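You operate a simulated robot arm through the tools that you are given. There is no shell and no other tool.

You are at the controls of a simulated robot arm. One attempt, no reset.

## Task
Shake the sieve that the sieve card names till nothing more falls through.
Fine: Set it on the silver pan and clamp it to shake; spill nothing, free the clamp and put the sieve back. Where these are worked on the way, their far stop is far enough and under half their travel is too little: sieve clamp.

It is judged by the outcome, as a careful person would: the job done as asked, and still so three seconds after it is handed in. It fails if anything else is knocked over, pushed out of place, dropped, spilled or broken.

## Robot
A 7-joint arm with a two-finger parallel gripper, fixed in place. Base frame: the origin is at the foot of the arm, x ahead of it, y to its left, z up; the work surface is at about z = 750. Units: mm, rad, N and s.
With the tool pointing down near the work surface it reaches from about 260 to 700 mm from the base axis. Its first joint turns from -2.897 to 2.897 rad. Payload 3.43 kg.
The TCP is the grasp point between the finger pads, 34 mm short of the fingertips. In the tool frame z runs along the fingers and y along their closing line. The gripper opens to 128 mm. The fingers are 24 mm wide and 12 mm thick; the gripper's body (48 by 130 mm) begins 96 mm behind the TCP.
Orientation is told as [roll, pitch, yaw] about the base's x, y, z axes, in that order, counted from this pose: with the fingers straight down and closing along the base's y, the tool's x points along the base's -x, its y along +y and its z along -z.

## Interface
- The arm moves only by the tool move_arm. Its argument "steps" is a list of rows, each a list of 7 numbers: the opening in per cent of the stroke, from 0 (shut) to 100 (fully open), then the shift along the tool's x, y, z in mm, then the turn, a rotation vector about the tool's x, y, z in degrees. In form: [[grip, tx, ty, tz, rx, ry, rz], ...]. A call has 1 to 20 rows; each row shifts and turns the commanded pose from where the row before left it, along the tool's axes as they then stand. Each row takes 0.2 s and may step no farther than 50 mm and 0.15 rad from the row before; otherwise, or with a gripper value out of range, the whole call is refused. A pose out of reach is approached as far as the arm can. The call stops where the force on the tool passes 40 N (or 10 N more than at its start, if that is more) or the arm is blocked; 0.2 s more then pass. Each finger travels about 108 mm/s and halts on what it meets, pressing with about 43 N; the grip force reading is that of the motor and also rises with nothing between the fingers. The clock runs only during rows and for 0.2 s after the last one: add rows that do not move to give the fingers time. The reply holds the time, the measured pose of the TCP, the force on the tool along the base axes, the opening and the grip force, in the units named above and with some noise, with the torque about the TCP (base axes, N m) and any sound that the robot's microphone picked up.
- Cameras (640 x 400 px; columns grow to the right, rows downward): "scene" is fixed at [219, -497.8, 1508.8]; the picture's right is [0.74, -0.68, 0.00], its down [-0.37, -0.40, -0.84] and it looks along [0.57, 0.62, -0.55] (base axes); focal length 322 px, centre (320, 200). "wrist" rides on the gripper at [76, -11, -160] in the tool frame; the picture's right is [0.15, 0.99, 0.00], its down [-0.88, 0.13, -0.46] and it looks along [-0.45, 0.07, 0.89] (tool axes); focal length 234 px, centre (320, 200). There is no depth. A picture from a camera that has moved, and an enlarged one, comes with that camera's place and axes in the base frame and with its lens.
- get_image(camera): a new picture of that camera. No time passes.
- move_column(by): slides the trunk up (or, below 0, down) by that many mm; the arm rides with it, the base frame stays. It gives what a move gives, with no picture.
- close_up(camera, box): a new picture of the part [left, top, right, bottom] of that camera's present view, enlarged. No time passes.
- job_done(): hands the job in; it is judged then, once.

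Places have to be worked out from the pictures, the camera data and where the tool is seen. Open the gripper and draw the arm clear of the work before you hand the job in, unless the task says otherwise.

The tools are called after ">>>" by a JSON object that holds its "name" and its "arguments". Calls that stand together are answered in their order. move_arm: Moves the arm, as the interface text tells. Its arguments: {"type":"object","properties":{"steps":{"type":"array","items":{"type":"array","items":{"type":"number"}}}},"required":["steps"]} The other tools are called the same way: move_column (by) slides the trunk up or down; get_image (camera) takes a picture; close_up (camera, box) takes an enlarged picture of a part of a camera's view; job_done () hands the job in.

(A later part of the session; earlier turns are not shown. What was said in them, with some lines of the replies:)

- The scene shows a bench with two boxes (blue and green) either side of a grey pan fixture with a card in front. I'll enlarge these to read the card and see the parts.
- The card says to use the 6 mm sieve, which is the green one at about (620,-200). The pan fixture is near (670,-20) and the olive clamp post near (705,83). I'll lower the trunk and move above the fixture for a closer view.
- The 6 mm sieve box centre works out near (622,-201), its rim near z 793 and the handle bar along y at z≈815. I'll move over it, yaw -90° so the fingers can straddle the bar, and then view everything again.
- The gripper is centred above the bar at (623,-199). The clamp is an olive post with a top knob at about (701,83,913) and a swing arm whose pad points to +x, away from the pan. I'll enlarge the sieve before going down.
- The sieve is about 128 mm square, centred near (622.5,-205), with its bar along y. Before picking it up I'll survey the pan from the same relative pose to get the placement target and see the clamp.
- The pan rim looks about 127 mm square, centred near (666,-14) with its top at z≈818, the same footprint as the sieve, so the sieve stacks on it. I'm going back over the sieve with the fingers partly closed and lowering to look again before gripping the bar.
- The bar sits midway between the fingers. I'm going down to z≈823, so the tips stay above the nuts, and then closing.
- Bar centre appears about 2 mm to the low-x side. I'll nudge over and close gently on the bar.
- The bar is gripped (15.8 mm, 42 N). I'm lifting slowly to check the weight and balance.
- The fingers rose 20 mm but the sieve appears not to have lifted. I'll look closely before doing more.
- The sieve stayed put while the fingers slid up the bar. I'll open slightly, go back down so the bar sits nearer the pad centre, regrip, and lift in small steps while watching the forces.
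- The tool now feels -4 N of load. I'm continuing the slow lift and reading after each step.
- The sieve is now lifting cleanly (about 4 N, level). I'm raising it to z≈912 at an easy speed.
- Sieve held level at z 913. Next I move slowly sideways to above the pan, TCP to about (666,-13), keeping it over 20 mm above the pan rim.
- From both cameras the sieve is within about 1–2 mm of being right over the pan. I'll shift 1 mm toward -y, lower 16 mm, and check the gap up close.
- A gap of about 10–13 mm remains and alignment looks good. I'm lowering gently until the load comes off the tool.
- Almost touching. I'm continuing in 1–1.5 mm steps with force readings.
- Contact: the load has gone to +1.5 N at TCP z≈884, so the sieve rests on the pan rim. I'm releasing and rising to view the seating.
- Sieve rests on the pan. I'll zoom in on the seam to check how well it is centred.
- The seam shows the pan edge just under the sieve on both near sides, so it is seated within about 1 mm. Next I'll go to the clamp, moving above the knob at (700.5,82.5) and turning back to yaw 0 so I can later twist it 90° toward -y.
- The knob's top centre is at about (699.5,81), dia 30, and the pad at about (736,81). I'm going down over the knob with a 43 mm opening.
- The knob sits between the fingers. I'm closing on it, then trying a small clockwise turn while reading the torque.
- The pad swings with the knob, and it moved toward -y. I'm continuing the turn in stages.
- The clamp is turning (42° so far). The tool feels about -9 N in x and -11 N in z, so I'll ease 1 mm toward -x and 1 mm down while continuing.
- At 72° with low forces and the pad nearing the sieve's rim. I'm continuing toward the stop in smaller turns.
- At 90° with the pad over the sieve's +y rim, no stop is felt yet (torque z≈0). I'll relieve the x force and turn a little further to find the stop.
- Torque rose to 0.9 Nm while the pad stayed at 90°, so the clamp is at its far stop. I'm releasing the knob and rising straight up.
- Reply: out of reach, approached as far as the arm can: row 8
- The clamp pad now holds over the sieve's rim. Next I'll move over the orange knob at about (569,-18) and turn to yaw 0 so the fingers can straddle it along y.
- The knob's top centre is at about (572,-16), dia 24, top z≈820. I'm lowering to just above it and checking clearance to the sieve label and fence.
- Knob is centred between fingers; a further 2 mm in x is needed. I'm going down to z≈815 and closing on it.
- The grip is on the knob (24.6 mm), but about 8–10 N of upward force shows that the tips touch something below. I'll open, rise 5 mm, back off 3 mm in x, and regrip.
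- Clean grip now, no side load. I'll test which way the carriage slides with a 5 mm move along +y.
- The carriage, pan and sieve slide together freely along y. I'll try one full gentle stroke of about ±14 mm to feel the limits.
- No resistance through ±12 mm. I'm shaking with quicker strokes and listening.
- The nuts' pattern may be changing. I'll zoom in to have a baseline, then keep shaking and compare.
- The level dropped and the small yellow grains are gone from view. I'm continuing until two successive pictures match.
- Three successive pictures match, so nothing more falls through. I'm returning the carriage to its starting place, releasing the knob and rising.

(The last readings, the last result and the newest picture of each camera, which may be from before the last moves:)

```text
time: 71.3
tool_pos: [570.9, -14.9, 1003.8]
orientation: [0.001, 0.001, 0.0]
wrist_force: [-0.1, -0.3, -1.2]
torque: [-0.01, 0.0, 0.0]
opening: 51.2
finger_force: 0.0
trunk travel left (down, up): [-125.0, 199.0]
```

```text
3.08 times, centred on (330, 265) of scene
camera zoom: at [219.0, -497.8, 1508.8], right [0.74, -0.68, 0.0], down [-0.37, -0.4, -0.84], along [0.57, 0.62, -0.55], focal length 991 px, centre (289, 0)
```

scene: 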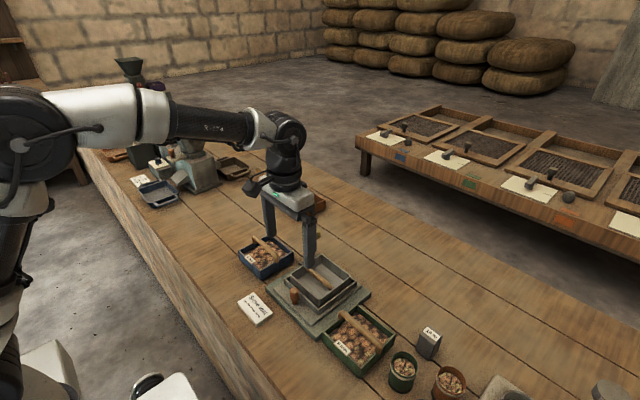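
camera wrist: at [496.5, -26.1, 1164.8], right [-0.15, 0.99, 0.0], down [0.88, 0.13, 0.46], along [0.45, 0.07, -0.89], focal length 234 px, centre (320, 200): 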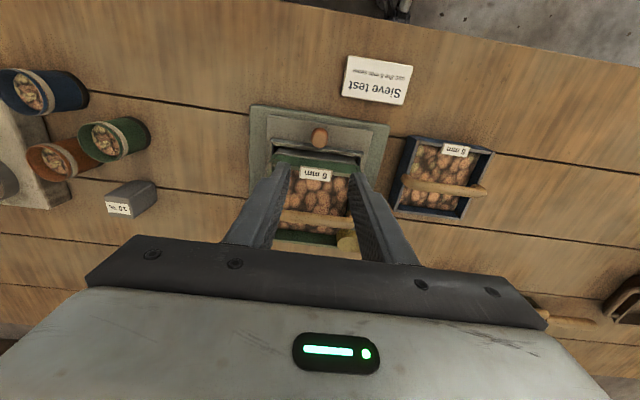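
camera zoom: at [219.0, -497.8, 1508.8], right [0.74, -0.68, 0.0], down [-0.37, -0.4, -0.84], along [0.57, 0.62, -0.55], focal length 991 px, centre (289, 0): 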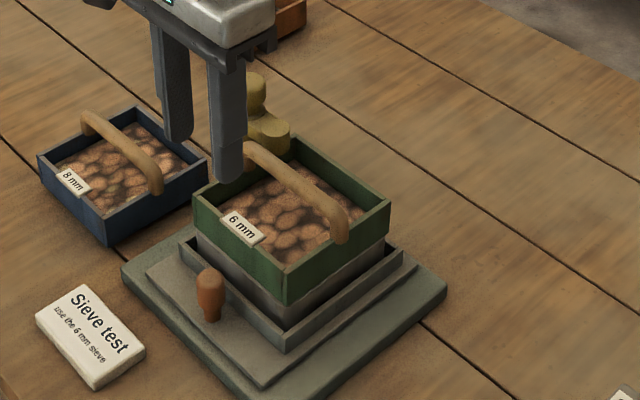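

The sieve now holds only large nuts, and the carriage is back. Next I free the clamp: turning to yaw -90° and moving above the clamp knob.

>>> {"name": "move_arm", "arguments": {"steps": [[34, 0, 0, 0, 0, 0, 8.182], [34, 0, 0, 0, 0, 0, 8.182], [34, 0, 0, 0, 0, 0, 8.182], [34, 0, 0, 0, 0, 0, 8.182], [34, 0, 0, 0, 0, 0, 8.182], [34, 0, 0, 0, 0, 0, 8.182], [34, 0, 0, 0, 0, 0, 8.182], [34, 0, 0, 0, 0, 0, 8.182], [34, 0, 0, 0, 0, 0, 8.182], [34, 0, 0, 0, 0, 0, 8.182], [34, 0, 0, 0, 0, 0, 8.182], [34, 24.4, 32.2, 0, 0, 0, 0], [34, 24.4, 32.2, 0, 0, 0, 0], [34, 24.4, 32.2, 0, 0, 0, 0], [34, 24.4, 32.2, 0, 0, 0, 0], [34, 0, 0, 0, 0, 0, 0], [34, 0, 0, 0, 0, 0, 0]]}}

>>> {"name": "get_image", "arguments": {"camera": "wrist"}}

>>> {"name": "close_up", "arguments": {"camera": "wrist", "box": [270, 100, 370, 200]}}

```text
time: 75.0
tool_pos: [698.5, 84.3, 1004.4]
orientation: [-0.001, 0.001, -1.572]
wrist_force: [-0.1, 0.6, -0.1]
torque: [-0.01, 0.02, 0.01]
opening: 43.5
finger_force: 0.0
trunk travel left (down, up): [-125.0, 199.0]
```

```text
taken
camera wrist: at [688.2, 158.9, 1164.5], right [0.99, 0.15, 0.0], down [0.13, -0.88, 0.46], along [0.07, -0.45, -0.89], focal length 234 px, centre (320, 200)
```

wrist: 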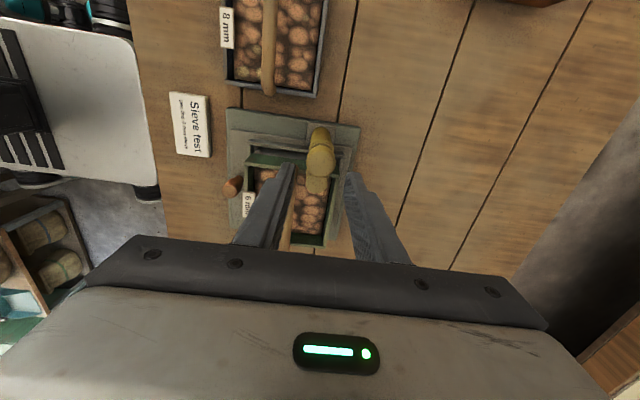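

```text
4.00 times, centred on (320, 150) of wrist
camera zoom: at [688.2, 158.9, 1164.5], right [0.99, 0.15, 0.0], down [0.13, -0.88, 0.46], along [0.07, -0.45, -0.89], focal length 937 px, centre (320, 400)
```

zoom: 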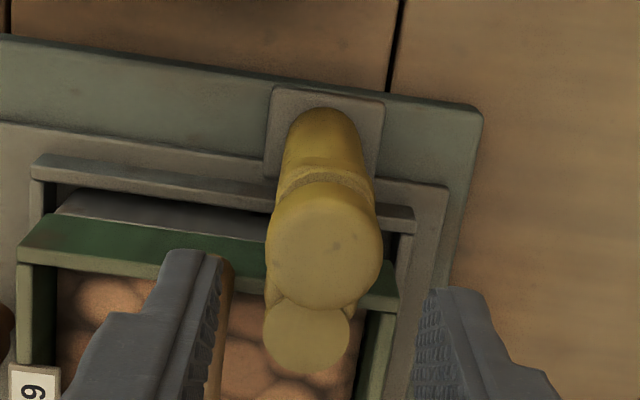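

Knob top is at about (701.5,82). I'm aligning, lowering over it, and closing.

>>> {"name": "move_arm", "arguments": {"steps": [[34, -2, 2.5, 20, 0, 0, 0], [34, 0, 0, 25, 0, 0, 0], [34, 0, 0, 22, 0, 0, 0], [34, 0, 0, 15, 0, 0, 0], [34, 0, 0, 11, 0, 0, 0], [34, 0, 0, 0, 0, 0, 0]]}}

>>> {"name": "move_arm", "arguments": {"steps": [[20, 0, 0, 0, 0, 0, 0], [10, 0, 0, 0, 0, 0, 0], [10, 0, 0, 0, 0, 0, 0], [10, 0, 0, 0, 0, 0, 0]]}}

>>> {"name": "close_up", "arguments": {"camera": "scene", "box": [280, 200, 360, 280]}}

```text
time: 76.3
tool_pos: [702.7, 81.9, 912.6]
orientation: [0.001, -0.001, -1.57]
wrist_force: [0.6, 0.2, -0.5]
torque: [0.03, 0.03, 0.02]
opening: 43.5
finger_force: 0.0
trunk travel left (down, up): [-125.0, 199.0]
```

```text
time: 77.3
tool_pos: [699.8, 80.7, 913.3]
orientation: [-0.005, -0.001, -1.571]
wrist_force: [-28.7, -0.6, -6.2]
torque: [0.08, -0.9, 0.0]
opening: 31.8
finger_force: 45.3
trunk travel left (down, up): [-125.0, 199.0]
```

```text
5.00 times, centred on (320, 240) of scene
camera zoom: at [219.0, -497.8, 1508.8], right [0.74, -0.68, 0.0], down [-0.37, -0.4, -0.84], along [0.57, 0.62, -0.55], focal length 1610 px, centre (320, 0)
```

zoom: 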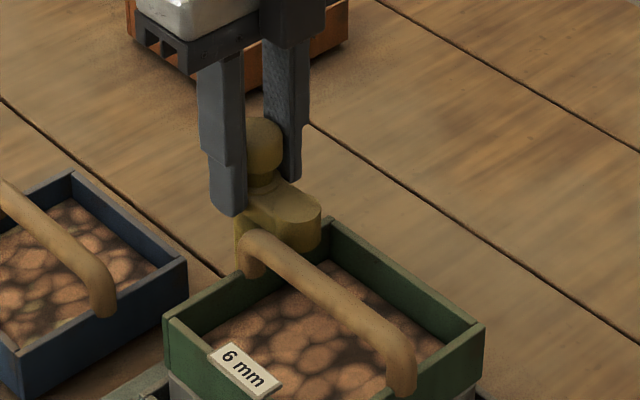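

Gripped, but there is -29 N in x from a 2 mm offset. I'm easing toward -x and checking.

>>> {"name": "move_arm", "arguments": {"steps": [[10, 0, -1, 0, 0, 0, 0], [10, 0, -1, 0, 0, 0, 0], [10, 0, 0, 0, 0, 0, 0]]}}

```text
time: 78.2
tool_pos: [700.4, 82.1, 912.7]
orientation: [-0.001, 0.001, -1.572]
wrist_force: [-19.4, 0.6, -8.2]
torque: [0.23, -0.46, 0.01]
opening: 31.8
finger_force: 44.6
trunk travel left (down, up): [-125.0, 199.0]
```

>>> {"name": "move_arm", "arguments": {"steps": [[10, 0, -1.2, 0, 0, 0, 0], [10, 0, -1, 0, 0, 0, 0], [10, 0, 0, 0, 0, 0, 0]]}}

>>> {"name": "move_arm", "arguments": {"steps": [[10, 0, 0, 0, 0, 0, -5], [10, 0, 0, 0, 0, 0, -5], [10, 0, 0, 0, 0, 0, -5]]}}

>>> {"name": "close_up", "arguments": {"camera": "scene", "box": [280, 200, 360, 280]}}

```text
time: 79.0
tool_pos: [699.9, 80.8, 913.0]
orientation: [0.003, 0.0, -1.572]
wrist_force: [4.8, 0.1, -6.0]
torque: [0.45, 0.15, -0.01]
opening: 31.5
finger_force: 44.5
trunk travel left (down, up): [-125.0, 199.0]
```

```text
time: 79.8
tool_pos: [700.9, 80.7, 914.0]
orientation: [0.004, 0.0, -1.307]
wrist_force: [14.3, -1.4, 1.4]
torque: [0.61, 0.72, -0.02]
opening: 31.8
finger_force: 45.3
trunk travel left (down, up): [-125.0, 199.0]
```

```text
5.00 times, centred on (320, 240) of scene
camera zoom: at [219.0, -497.8, 1508.8], right [0.74, -0.68, 0.0], down [-0.37, -0.4, -0.84], along [0.57, 0.62, -0.55], focal length 1610 px, centre (320, 0)
```

zoom: 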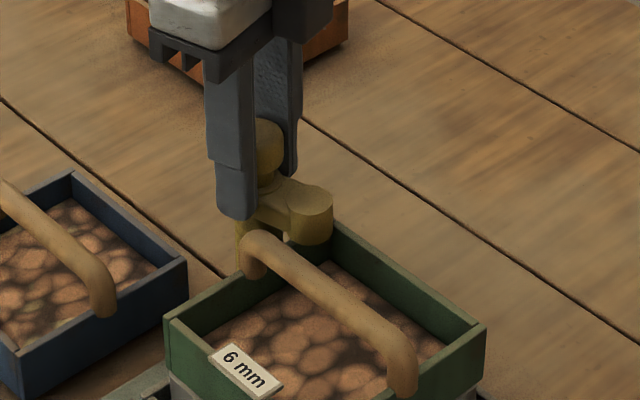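

The clamp is swinging open. I'm continuing, with a small +x ease.

>>> {"name": "move_arm", "arguments": {"steps": [[10, 0, 0.8, 0, 0, 0, 0], [10, 0, 0, 0, 0, 0, -6], [10, 0, 0, 0, 0, 0, -6], [10, 0, 0, 0, 0, 0, -6], [10, 0, 0, 0, 0, 0, -6]]}}

>>> {"name": "move_arm", "arguments": {"steps": [[10, 0, 0, 0, 0, 0, -6], [10, 0, 0, 0, 0, 0, -6], [10, 0, 0, 0, 0, 0, -6], [10, 0, 0, 0, 0, 0, -6]]}}

>>> {"name": "close_up", "arguments": {"camera": "scene", "box": [280, 200, 360, 280]}}

```text
time: 81.0
tool_pos: [700.5, 81.3, 912.1]
orientation: [0.001, -0.004, -0.891]
wrist_force: [19.5, 0.6, 7.9]
torque: [0.24, 0.72, 0.01]
opening: 31.5
finger_force: 44.3
trunk travel left (down, up): [-125.0, 199.0]
```

```text
time: 82.0
tool_pos: [700.0, 81.2, 913.0]
orientation: [-0.001, -0.002, -0.47]
wrist_force: [23.8, -1.4, 12.7]
torque: [0.09, 1.07, -0.01]
opening: 31.9
finger_force: 44.5
trunk travel left (down, up): [-125.0, 199.0]
```

```text
5.00 times, centred on (320, 240) of scene
camera zoom: at [219.0, -497.8, 1508.8], right [0.74, -0.68, 0.0], down [-0.37, -0.4, -0.84], along [0.57, 0.62, -0.55], focal length 1610 px, centre (320, 0)
```

zoom: 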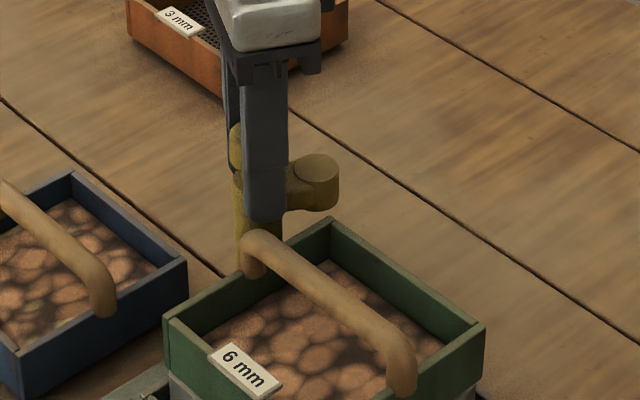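

It's 63° back. I'm easing the built-up x/z force and turning the rest of the way to the open stop.

>>> {"name": "move_arm", "arguments": {"steps": [[10, -1.3, 0.7, -1, 0, 0, 0], [10, 0, 0, 0, 0, 0, -6], [10, 0, 0, 0, 0, 0, -6], [10, 0, 0, 0, 0, 0, -6]]}}

>>> {"name": "move_arm", "arguments": {"steps": [[10, 0, 0, 0, 0, 0, -5], [10, 0, 0, 0, 0, 0, -4]]}}

>>> {"name": "close_up", "arguments": {"camera": "scene", "box": [280, 200, 360, 280]}}

```text
time: 83.0
tool_pos: [699.0, 80.8, 913.0]
orientation: [0.0, 0.004, -0.155]
wrist_force: [3.3, -1.4, -1.5]
torque: [0.26, -1.3, 0.04]
opening: 31.9
finger_force: 44.4
trunk travel left (down, up): [-125.0, 199.0]
```

```text
time: 83.5
tool_pos: [699.8, 81.1, 914.3]
orientation: [0.0, 0.004, 0.002]
wrist_force: [-6.2, -0.2, -6.3]
torque: [-0.23, -0.84, -0.2]
opening: 31.9
finger_force: 45.4
trunk travel left (down, up): [-125.0, 199.0]
```

```text
5.00 times, centred on (320, 240) of scene
camera zoom: at [219.0, -497.8, 1508.8], right [0.74, -0.68, 0.0], down [-0.37, -0.4, -0.84], along [0.57, 0.62, -0.55], focal length 1610 px, centre (320, 0)
```

zoom: 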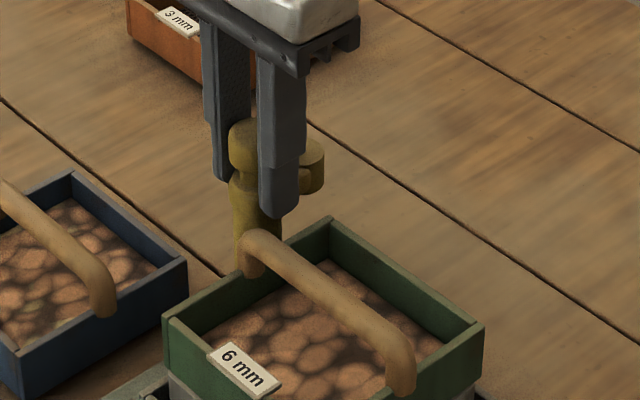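

The clamp arm points to +x again and torque is building, so it is at its open stop. One more small turn to seat it, then release and rise.

>>> {"name": "move_arm", "arguments": {"steps": [[10, 0, 0, 0, 0, 0, -4], [10, 0, 0, 0, 0, 0, 0], [25, 0, 0, 0, 0, 0, 0], [34, 0, 0, 0, 0, 0, 0], [34, 0, 0, 0, 0, 0, 0], [34, 0, 0, -15, 0, 0, 0], [34, 0, 0, -30, 0, 0, 0], [34, 0, 0, -40, 0, 0, 0], [34, 0, 0, 0, 0, 0, 0]]}}

>>> {"name": "close_up", "arguments": {"camera": "scene", "box": [260, 200, 380, 320]}}

>>> {"name": "get_image", "arguments": {"camera": "wrist"}}

```text
time: 85.5
tool_pos: [699.5, 81.5, 1000.1]
orientation: [0.0, 0.0, 0.07]
wrist_force: [-0.4, -0.2, -0.5]
torque: [0.04, 0.01, -0.02]
opening: 43.7
finger_force: 0.0
trunk travel left (down, up): [-125.0, 199.0]
```

```text
3.33 times, centred on (320, 260) of scene
camera zoom: at [219.0, -497.8, 1508.8], right [0.74, -0.68, 0.0], down [-0.37, -0.4, -0.84], along [0.57, 0.62, -0.55], focal length 1073 px, centre (320, 0)
```

zoom: 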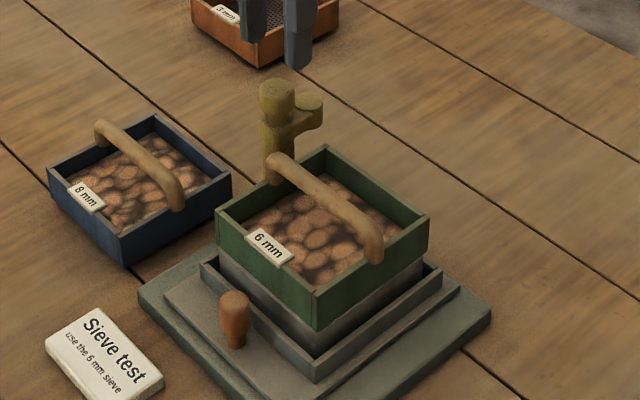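

```text
taken
camera wrist: at [626.3, 64.3, 1158.7], right [-0.22, 0.98, 0.0], down [0.87, 0.19, 0.46], along [0.44, 0.1, -0.89], focal length 234 px, centre (320, 200)
```

wrist: 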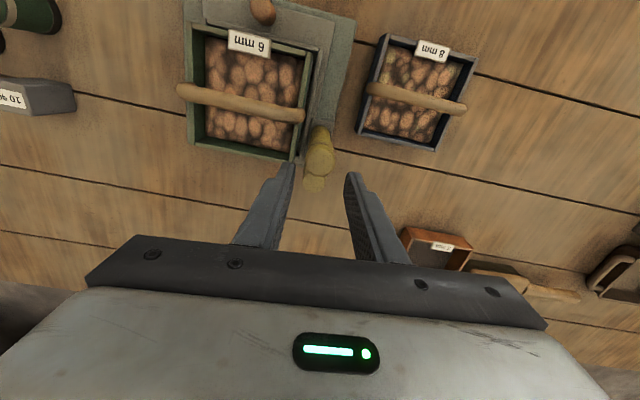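

The clamp is open as at the start. I'm now going back over the sieve's bar at (666,-13.5) with yaw -90°.

>>> {"name": "move_arm", "arguments": {"steps": [[40, 0, 0, 0, 0, 0, 7.835], [40, 0, 0, 0, 0, 0, 7.835], [40, 0, 0, 0, 0, 0, 7.835], [40, 0, 0, 0, 0, 0, 7.835], [40, 0, 0, 0, 0, 0, 7.835], [40, 0, 0, 0, 0, 0, 7.835], [40, 0, 0, 0, 0, 0, 7.835], [40, 0, 0, 0, 0, 0, 7.835], [40, 0, 0, 0, 0, 0, 7.835], [40, 0, 0, 0, 0, 0, 7.835], [40, 0, 0, 0, 0, 0, 7.835], [40, 0, 0, 0, 0, 0, 7.835], [40, -31.8, -11.2, 0, 0, 0, 0], [40, -31.8, -11.2, 0, 0, 0, 0], [40, -31.8, -11.2, 0, 0, 0, 0], [40, 0, 0, 0, 0, 0, 0], [40, 0, 0, 0, 0, 0, 0]]}}

>>> {"name": "close_up", "arguments": {"camera": "wrist", "box": [210, 40, 450, 230]}}

```text
time: 89.2
tool_pos: [668.3, -12.9, 999.8]
orientation: [-0.001, -0.001, -1.57]
wrist_force: [0.5, 0.8, -0.1]
torque: [0.02, 0.03, -0.02]
opening: 51.2
finger_force: 0.0
trunk travel left (down, up): [-125.0, 199.0]
```

```text
2.11 times, centred on (330, 135) of wrist
camera zoom: at [657.2, 62.1, 1159.9], right [0.99, 0.15, 0.0], down [0.13, -0.88, 0.46], along [0.07, -0.45, -0.89], focal length 493 px, centre (299, 337)
```

zoom: 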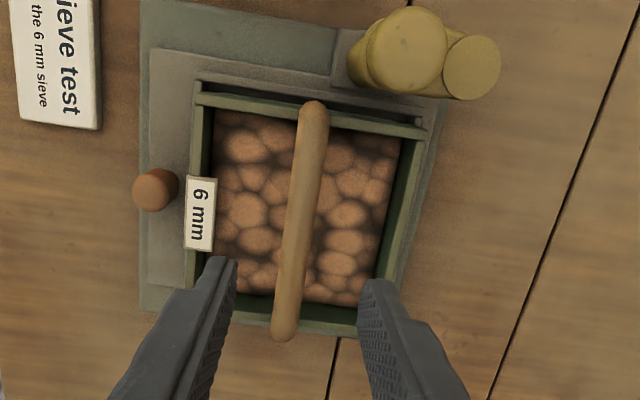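

The bar is right under the gripper centre. I'm lowering to z≈884, as when I released it, and gripping.

>>> {"name": "move_arm", "arguments": {"steps": [[40, 0, 0, 30, 0, 0, 0], [40, 0, 0, 35, 0, 0, 0], [40, 0, 0, 30, 0, 0, 0], [40, 0, 0, 15, 0, 0, 0], [40, 0, 0, 6, 0, 0, 0], [40, 0, 0, 0, 0, 0, 0]]}}

>>> {"name": "close_up", "arguments": {"camera": "wrist", "box": [210, 60, 450, 260]}}

>>> {"name": "close_up", "arguments": {"camera": "scene", "box": [295, 230, 375, 310]}}

```text
time: 90.5
tool_pos: [665.6, -13.0, 881.2]
orientation: [0.001, 0.0, -1.568]
wrist_force: [-1.1, 0.6, -0.4]
torque: [0.03, 0.01, 0.01]
opening: 50.9
finger_force: 0.2
trunk travel left (down, up): [-125.0, 199.0]
```

```text
2.00 times, centred on (330, 160) of wrist
camera zoom: at [656.0, 61.6, 1042.9], right [0.99, 0.15, 0.0], down [0.13, -0.88, 0.46], along [0.07, -0.45, -0.89], focal length 468 px, centre (300, 280)
```

zoom: 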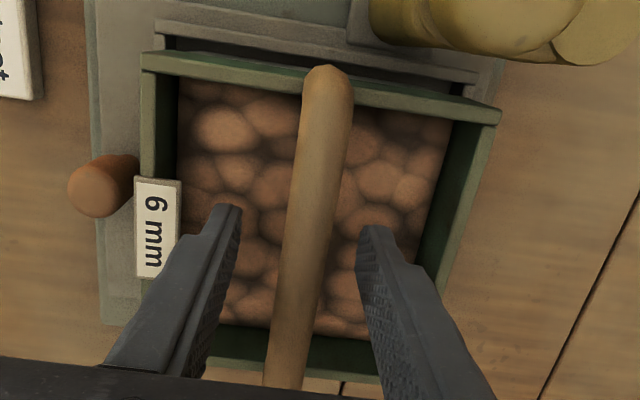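

```text
5.00 times, centred on (335, 270) of scene
camera zoom: at [219.0, -497.8, 1508.8], right [0.74, -0.68, 0.0], down [-0.37, -0.4, -0.84], along [0.57, 0.62, -0.55], focal length 1610 px, centre (245, -150)
```

zoom: 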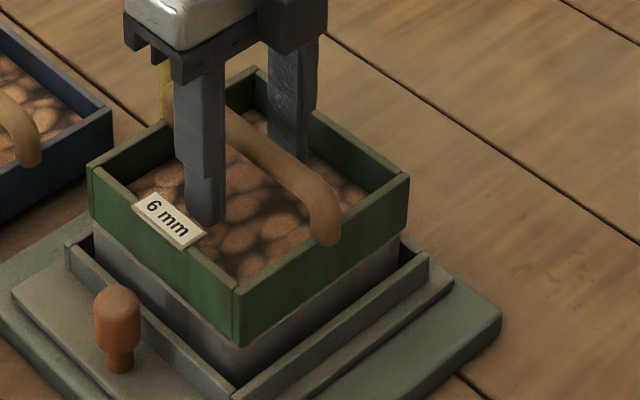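

Clearances are good, and the nut level is now lower. I'm closing on the bar, then lifting gently in small checked steps.

>>> {"name": "move_arm", "arguments": {"steps": [[25, 0, 0, 1, 0, 0, 0], [10, 0, 0, 0, 0, 0, 0], [0, 0, 0, 0, 0, 0, 0], [0, 0, 0, 0, 0, 0, 0], [0, 0, 0, 0, 0, 0, 0], [0, 0, 0, 0, 0, 0, 0]]}}

>>> {"name": "move_arm", "arguments": {"steps": [[0, 0, 0, -2, 0, 0, 0], [0, 0, 0, -2, 0, 0, 0]]}}

>>> {"name": "close_up", "arguments": {"camera": "scene", "box": [295, 230, 375, 310]}}

```text
time: 92.0
tool_pos: [667.1, -14.2, 882.1]
orientation: [0.001, 0.001, -1.571]
wrist_force: [-1.2, 0.3, -0.1]
torque: [-0.05, -0.02, -0.01]
opening: 16.1
finger_force: 42.8
trunk travel left (down, up): [-125.0, 199.0]
```

```text
time: 92.5
tool_pos: [666.6, -15.1, 885.6]
orientation: [-0.001, -0.001, -1.571]
wrist_force: [-0.2, 0.5, -3.2]
torque: [-0.01, 0.0, 0.01]
opening: 16.2
finger_force: 42.3
trunk travel left (down, up): [-125.0, 199.0]
```

```text
5.00 times, centred on (335, 270) of scene
camera zoom: at [219.0, -497.8, 1508.8], right [0.74, -0.68, 0.0], down [-0.37, -0.4, -0.84], along [0.57, 0.62, -0.55], focal length 1610 px, centre (245, -150)
```

zoom: 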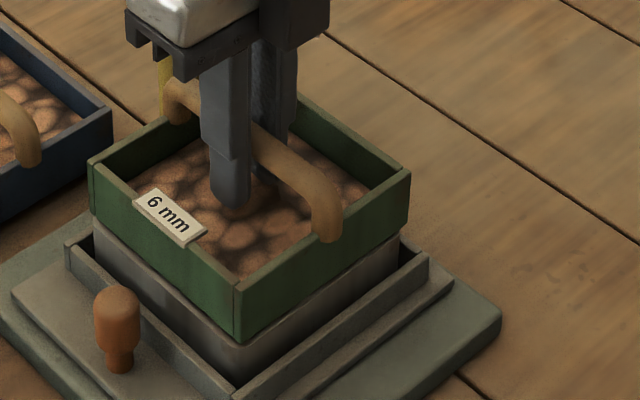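

Lifting properly with about 3.2 N load, and the pan stays put. I'm continuing slowly to z≈917.

>>> {"name": "move_arm", "arguments": {"steps": [[0, 0, 0, -3, 0, 0, 0], [0, 0, 0, -5, 0, 0, 0], [0, 0, 0, -7, 0, 0, 0], [0, 0, 0, -7, 0, 0, 0], [0, 0, 0, -6, 0, 0, 0], [0, 0, 0, -3, 0, 0, 0], [0, 0, 0, 0, 0, 0, 0]]}}

>>> {"name": "close_up", "arguments": {"camera": "scene", "box": [270, 210, 400, 340]}}

```text
time: 94.2
tool_pos: [666.7, -14.3, 916.2]
orientation: [0.0, 0.0, -1.568]
wrist_force: [0.3, 0.2, -1.6]
torque: [0.03, 0.02, 0.01]
opening: 16.2
finger_force: 42.2
trunk travel left (down, up): [-125.0, 199.0]
```

```text
3.08 times, centred on (335, 275) of scene
camera zoom: at [219.0, -497.8, 1508.8], right [0.74, -0.68, 0.0], down [-0.37, -0.4, -0.84], along [0.57, 0.62, -0.55], focal length 991 px, centre (274, -31)
```

zoom: 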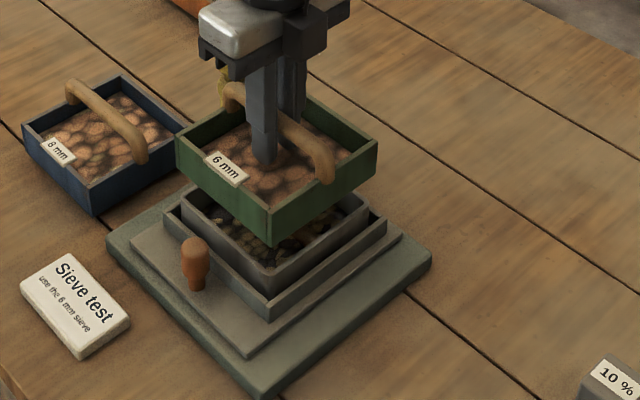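

The sieve is clear and the fines are in the pan. I'll check how it sits in the hand compared with the first carry before taking it back.

>>> {"name": "close_up", "arguments": {"camera": "wrist", "box": [210, 60, 450, 260]}}

```text
2.00 times, centred on (330, 160) of wrist
camera zoom: at [656.4, 60.8, 1076.7], right [0.99, 0.15, 0.0], down [0.13, -0.88, 0.46], along [0.07, -0.45, -0.89], focal length 468 px, centre (300, 280)
```

zoom: 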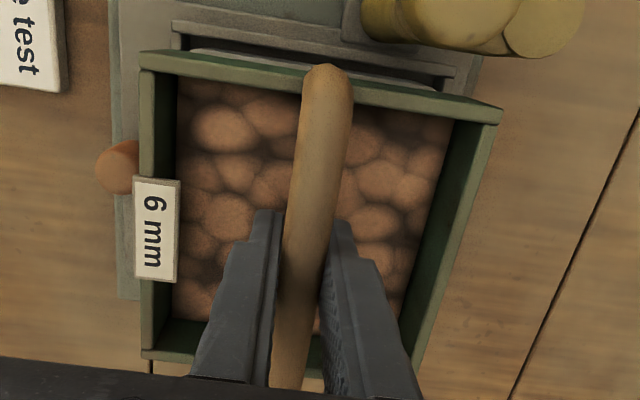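

In-hand pose matches the first carry to within about 1 mm, gripped some 3 mm lower. I'm moving back above its original spot, TCP (620.8,-203.9).

>>> {"name": "move_arm", "arguments": {"steps": [[0, -6, -1.5, 0, 0, 0, 0], [0, -14, -3.4, 0, 0, 0, 0], [0, -20, -4.9, 0, 0, 0, 0], [0, -22, -5.3, 0, 0, 0, 0], [0, -22, -5.3, 0, 0, 0, 0], [0, -22, -5.3, 0, 0, 0, 0], [0, -22, -5.3, 0, 0, 0, 0], [0, -20, -4.9, 0, 0, 0, 0], [0, -18, -4.4, 0, 0, 0, 0], [0, -12.6, -3.1, 0, 0, 0, 0], [0, -7, -1.7, 0, 0, 0, 0], [0, -4, -1.0, 0, 0, 0, 0], [0, 0, 0, 0, 0, 0, 0], [0, 0, 0, 0, 0, 0, 0]]}}

>>> {"name": "close_up", "arguments": {"camera": "scene", "box": [290, 240, 430, 390]}}

>>> {"name": "get_image", "arguments": {"camera": "wrist"}}

```text
time: 97.2
tool_pos: [620.4, -204.4, 916.1]
orientation: [0.001, -0.001, -1.571]
wrist_force: [0.4, 0.0, -2.0]
torque: [-0.05, 0.03, 0.01]
opening: 16.2
finger_force: 42.8
trunk travel left (down, up): [-125.0, 199.0]
```

```text
2.67 times, centred on (360, 315) of scene
camera zoom: at [219.0, -497.8, 1508.8], right [0.74, -0.68, 0.0], down [-0.37, -0.4, -0.84], along [0.57, 0.62, -0.55], focal length 859 px, centre (213, -107)
```

zoom: 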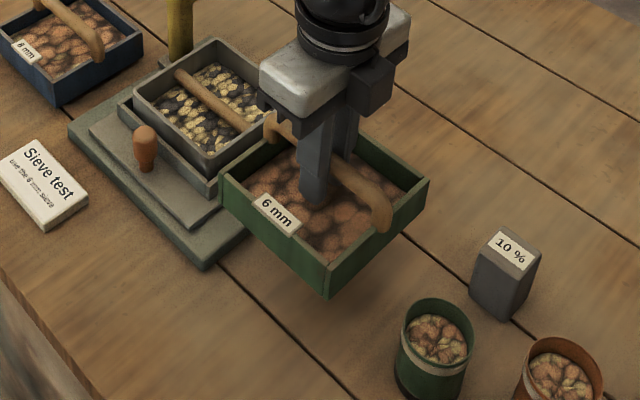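

```text
taken
camera wrist: at [610.2, -128.4, 1076.9], right [0.99, 0.15, 0.0], down [0.13, -0.88, 0.46], along [0.07, -0.45, -0.89], focal length 234 px, centre (320, 200)
```

wrist: 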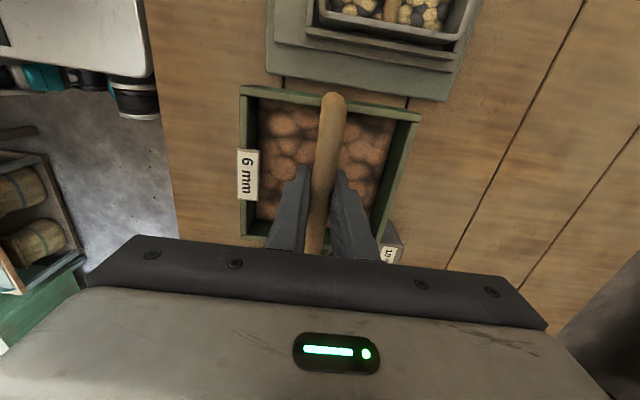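

The fines lie in the pan and nothing is on the bench. I'm lowering the sieve to just above the bench, then slowly to contact.

>>> {"name": "move_arm", "arguments": {"steps": [[0, 0, 0, 5, 0, 0, 0], [0, 0, 0, 9, 0, 0, 0], [0, 0, 0, 11, 0, 0, 0], [0, 0, 0, 11, 0, 0, 0], [0, 0, 0, 11, 0, 0, 0], [0, 0, 0, 11, 0, 0, 0], [0, 0, 0, 11, 0, 0, 0], [0, 0, 0, 9, 0, 0, 0], [0, 0, 0, 7, 0, 0, 0], [0, 0, 0, 4, 0, 0, 0], [0, 0, 0, 0, 0, 0, 0]]}}

>>> {"name": "close_up", "arguments": {"camera": "scene", "box": [300, 260, 420, 380]}}

```text
time: 99.5
tool_pos: [621.4, -202.4, 826.7]
orientation: [0.0, 0.0, -1.57]
wrist_force: [-0.2, 0.0, -2.7]
torque: [0.01, 0.01, -0.01]
opening: 16.1
finger_force: 42.9
trunk travel left (down, up): [-125.0, 199.0]
```

```text
3.33 times, centred on (360, 320) of scene
camera zoom: at [219.0, -497.8, 1508.8], right [0.74, -0.68, 0.0], down [-0.37, -0.4, -0.84], along [0.57, 0.62, -0.55], focal length 1073 px, centre (187, -200)
```

zoom: 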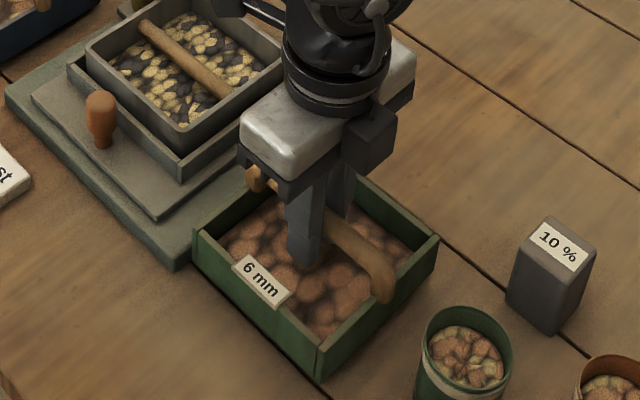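

>>> {"name": "move_arm", "arguments": {"steps": [[0, 0, 0, 2, 0, 0, 0], [0, 0, 0, 2, 0, 0, 0], [0, 0, 0, 2, 0, 0, 0], [0, 0, 0, 0, 0, 0, 0]]}}

>>> {"name": "move_arm", "arguments": {"steps": [[0, 0, 0, 1.5, 0, 0, 0], [0, 0, 0, 0, 0, 0, 0]]}}

>>> {"name": "move_arm", "arguments": {"steps": [[0, 0, 0, 1.5, 0, 0, 0], [0, 0, 0, 0, 0, 0, 0]]}}

```text
time: 100.5
tool_pos: [621.8, -203.5, 820.3]
orientation: [0.0, 0.0, -1.57]
wrist_force: [0.3, 0.1, -3.0]
torque: [0.02, 0.0, 0.04]
opening: 16.2
finger_force: 43.0
trunk travel left (down, up): [-125.0, 199.0]
```

```text
time: 101.2
tool_pos: [621.4, -203.8, 819.8]
orientation: [0.0, 0.001, -1.57]
wrist_force: [-0.1, -0.7, -2.8]
torque: [0.0, 0.01, 0.03]
opening: 16.2
finger_force: 42.6
trunk travel left (down, up): [-125.0, 199.0]
```

```text
time: 101.8
tool_pos: [621.6, -203.8, 817.6]
orientation: [-0.001, 0.001, -1.568]
wrist_force: [0.5, 0.7, -3.2]
torque: [0.0, 0.02, 0.0]
opening: 16.3
finger_force: 42.8
trunk travel left (down, up): [-125.0, 199.0]
```

Still carrying about 3 N, so not yet down. I'm continuing in 1.5 mm steps.

>>> {"name": "move_arm", "arguments": {"steps": [[0, 0, 0, 1.5, 0, 0, 0], [0, 0, 0, 0, 0, 0, 0]]}}

>>> {"name": "move_arm", "arguments": {"steps": [[0, 0, 0, 1, 0, 0, 0], [0, 0, 0, 0, 0, 0, 0]]}}

>>> {"name": "close_up", "arguments": {"camera": "scene", "box": [300, 260, 420, 380]}}

```text
time: 102.3
tool_pos: [620.7, -203.7, 816.7]
orientation: [0.0, 0.0, -1.57]
wrist_force: [-0.4, 0.1, -3.1]
torque: [0.0, 0.01, 0.03]
opening: 16.2
finger_force: 43.0
trunk travel left (down, up): [-125.0, 199.0]
```

```text
time: 103.0
tool_pos: [620.9, -203.8, 817.4]
orientation: [0.001, 0.0, -1.568]
wrist_force: [-1.6, 1.1, 2.8]
torque: [0.04, -0.15, 0.03]
opening: 16.1
finger_force: 43.4
trunk travel left (down, up): [-125.0, 199.0]
```

```text
3.33 times, centred on (360, 320) of scene
camera zoom: at [219.0, -497.8, 1508.8], right [0.74, -0.68, 0.0], down [-0.37, -0.4, -0.84], along [0.57, 0.62, -0.55], focal length 1073 px, centre (187, -200)
```

zoom: 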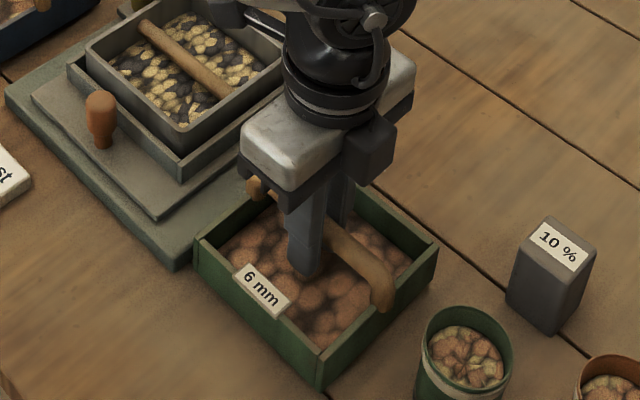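

The sieve rests on the bench in its original place, with the same picture position as at the start. I'm releasing and rising clear.

>>> {"name": "move_arm", "arguments": {"steps": [[15, 0, 0, 0, 0, 0, 0], [30, 0, 0, 0, 0, 0, 0], [40, 0, 0, 0, 0, 0, 0], [40, 0, 0, 0, 0, 0, 0], [40, 0, 0, -10, 0, 0, 0], [40, 0, 0, -25, 0, 0, 0], [40, 0, 0, -40, 0, 0, 0], [40, 0, 0, -45, 0, 0, 0], [40, 0, 0, -45, 0, 0, 0], [60, 0, 0, -45, 0, 0, 0], [80, 0, 0, 0, 0, 0, 0]]}}

>>> {"name": "move_arm", "arguments": {"steps": [[100, 20, -40, 0, 0, 0, 0], [100, 20, -40, 0, 0, 0, 0], [100, 20, -40, 0, 0, 0, 0], [100, 20, -40, 0, 0, 0, 0], [100, 20, -40, 0, 0, 0, 0], [100, 0, 0, 0, 0, 0, 0]]}}

>>> {"name": "get_image", "arguments": {"camera": "scene"}}

>>> {"name": "close_up", "arguments": {"camera": "scene", "box": [220, 210, 420, 380]}}

>>> {"name": "get_image", "arguments": {"camera": "wrist"}}

```text
time: 105.3
tool_pos: [618.5, -203.9, 1028.7]
orientation: [0.001, -0.001, -1.57]
wrist_force: [-0.3, 0.7, -0.2]
torque: [0.01, -0.01, -0.04]
opening: 102.6
finger_force: 0.0
trunk travel left (down, up): [-125.0, 199.0]
```

```text
time: 106.8
tool_pos: [420.7, -104.6, 1026.4]
orientation: [0.0, 0.0, -1.571]
wrist_force: [0.4, -0.1, -0.3]
torque: [0.04, -0.01, -0.03]
opening: 127.9
finger_force: 0.0
trunk travel left (down, up): [-125.0, 199.0]
```

```text
taken
```

scene: 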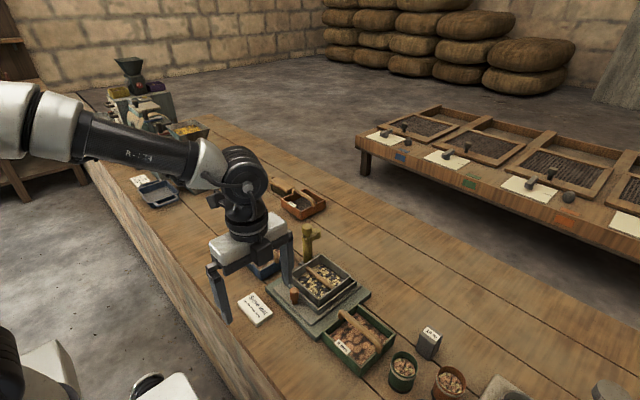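

```text
2.35 times, centred on (320, 295) of scene
camera zoom: at [219.0, -497.8, 1508.8], right [0.74, -0.68, 0.0], down [-0.37, -0.4, -0.84], along [0.57, 0.62, -0.55], focal length 758 px, centre (320, -24)
```

zoom: 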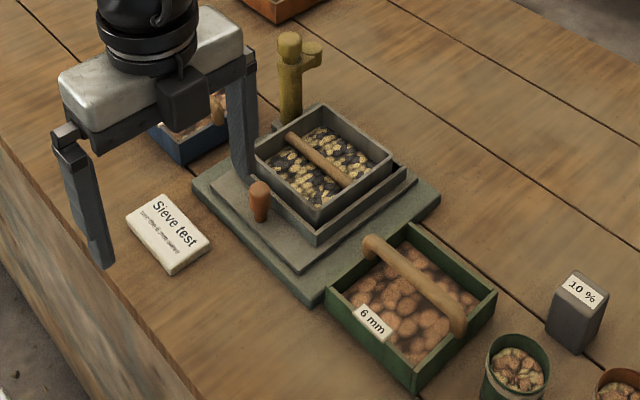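

```text
taken
camera wrist: at [409.4, -29.1, 1186.5], right [0.99, 0.15, 0.0], down [0.13, -0.88, 0.46], along [0.07, -0.45, -0.89], focal length 234 px, centre (320, 200)
```

wrist: 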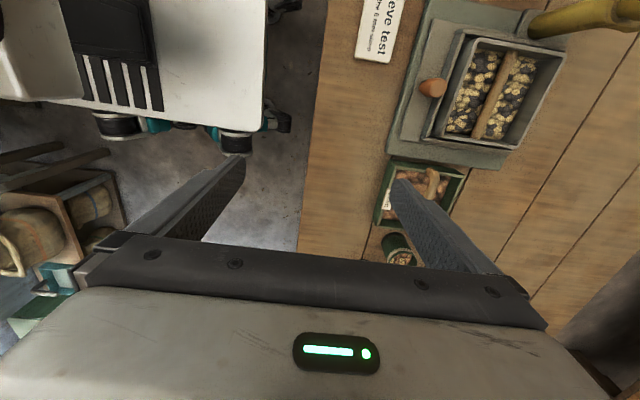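

The sieve is back, the clamp open, the fines in the pan, and the arm is clear. One last close look at the sieve's contents and surroundings before handing in.

>>> {"name": "close_up", "arguments": {"camera": "scene", "box": [315, 295, 405, 385]}}

>>> {"name": "close_up", "arguments": {"camera": "scene", "box": [280, 215, 380, 305]}}

```text
4.44 times, centred on (360, 340) of scene
camera zoom: at [219.0, -497.8, 1508.8], right [0.74, -0.68, 0.0], down [-0.37, -0.4, -0.84], along [0.57, 0.62, -0.55], focal length 1431 px, centre (142, -422)
```

zoom: 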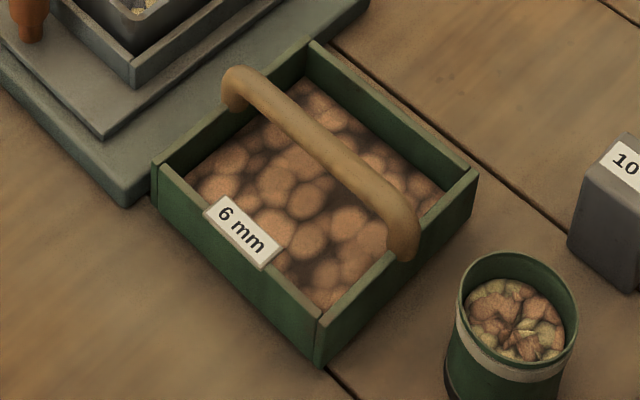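

```text
4.44 times, centred on (330, 260) of scene
camera zoom: at [219.0, -497.8, 1508.8], right [0.74, -0.68, 0.0], down [-0.37, -0.4, -0.84], along [0.57, 0.62, -0.55], focal length 1431 px, centre (276, -67)
```

zoom: 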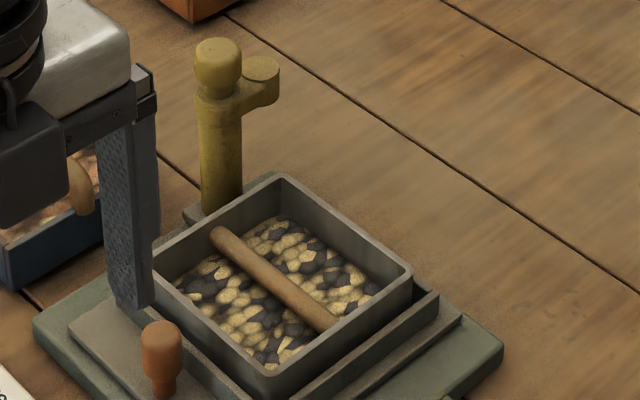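

Only large nuts remain in the 6 mm sieve, which sits where it started. The fines are all in the silver pan, the clamp is back at its open stop, and nothing is spilled, so I'm handing in.

>>> {"name": "job_done", "arguments": {}}

```text
The job is handed in.
```

The 6 mm sieve named on the card was shaken on the silver pan until nothing more fell through. I've handed the job in.

- **Sieving:** I set it on the pan, turned the clamp to its far stop and shook the carriage back and forth along its slide. I stopped once three pictures in a row, with more shaking between each, showed no change. Only large nuts are left in the sieve, and what fell through is in the pan.
- **Clamp and sieve:** The clamp is back at its open stop. The sieve is back in its original spot beside the pan stand, matching its first position in the pictures.
- **Spills:** The last pictures show no spill and nothing knocked over or out of place. The gripper is open and clear of the work.

My first grip slid off the sieve's handle without lifting it, so I gripped again lower down. The sieve stayed put and nothing came out.
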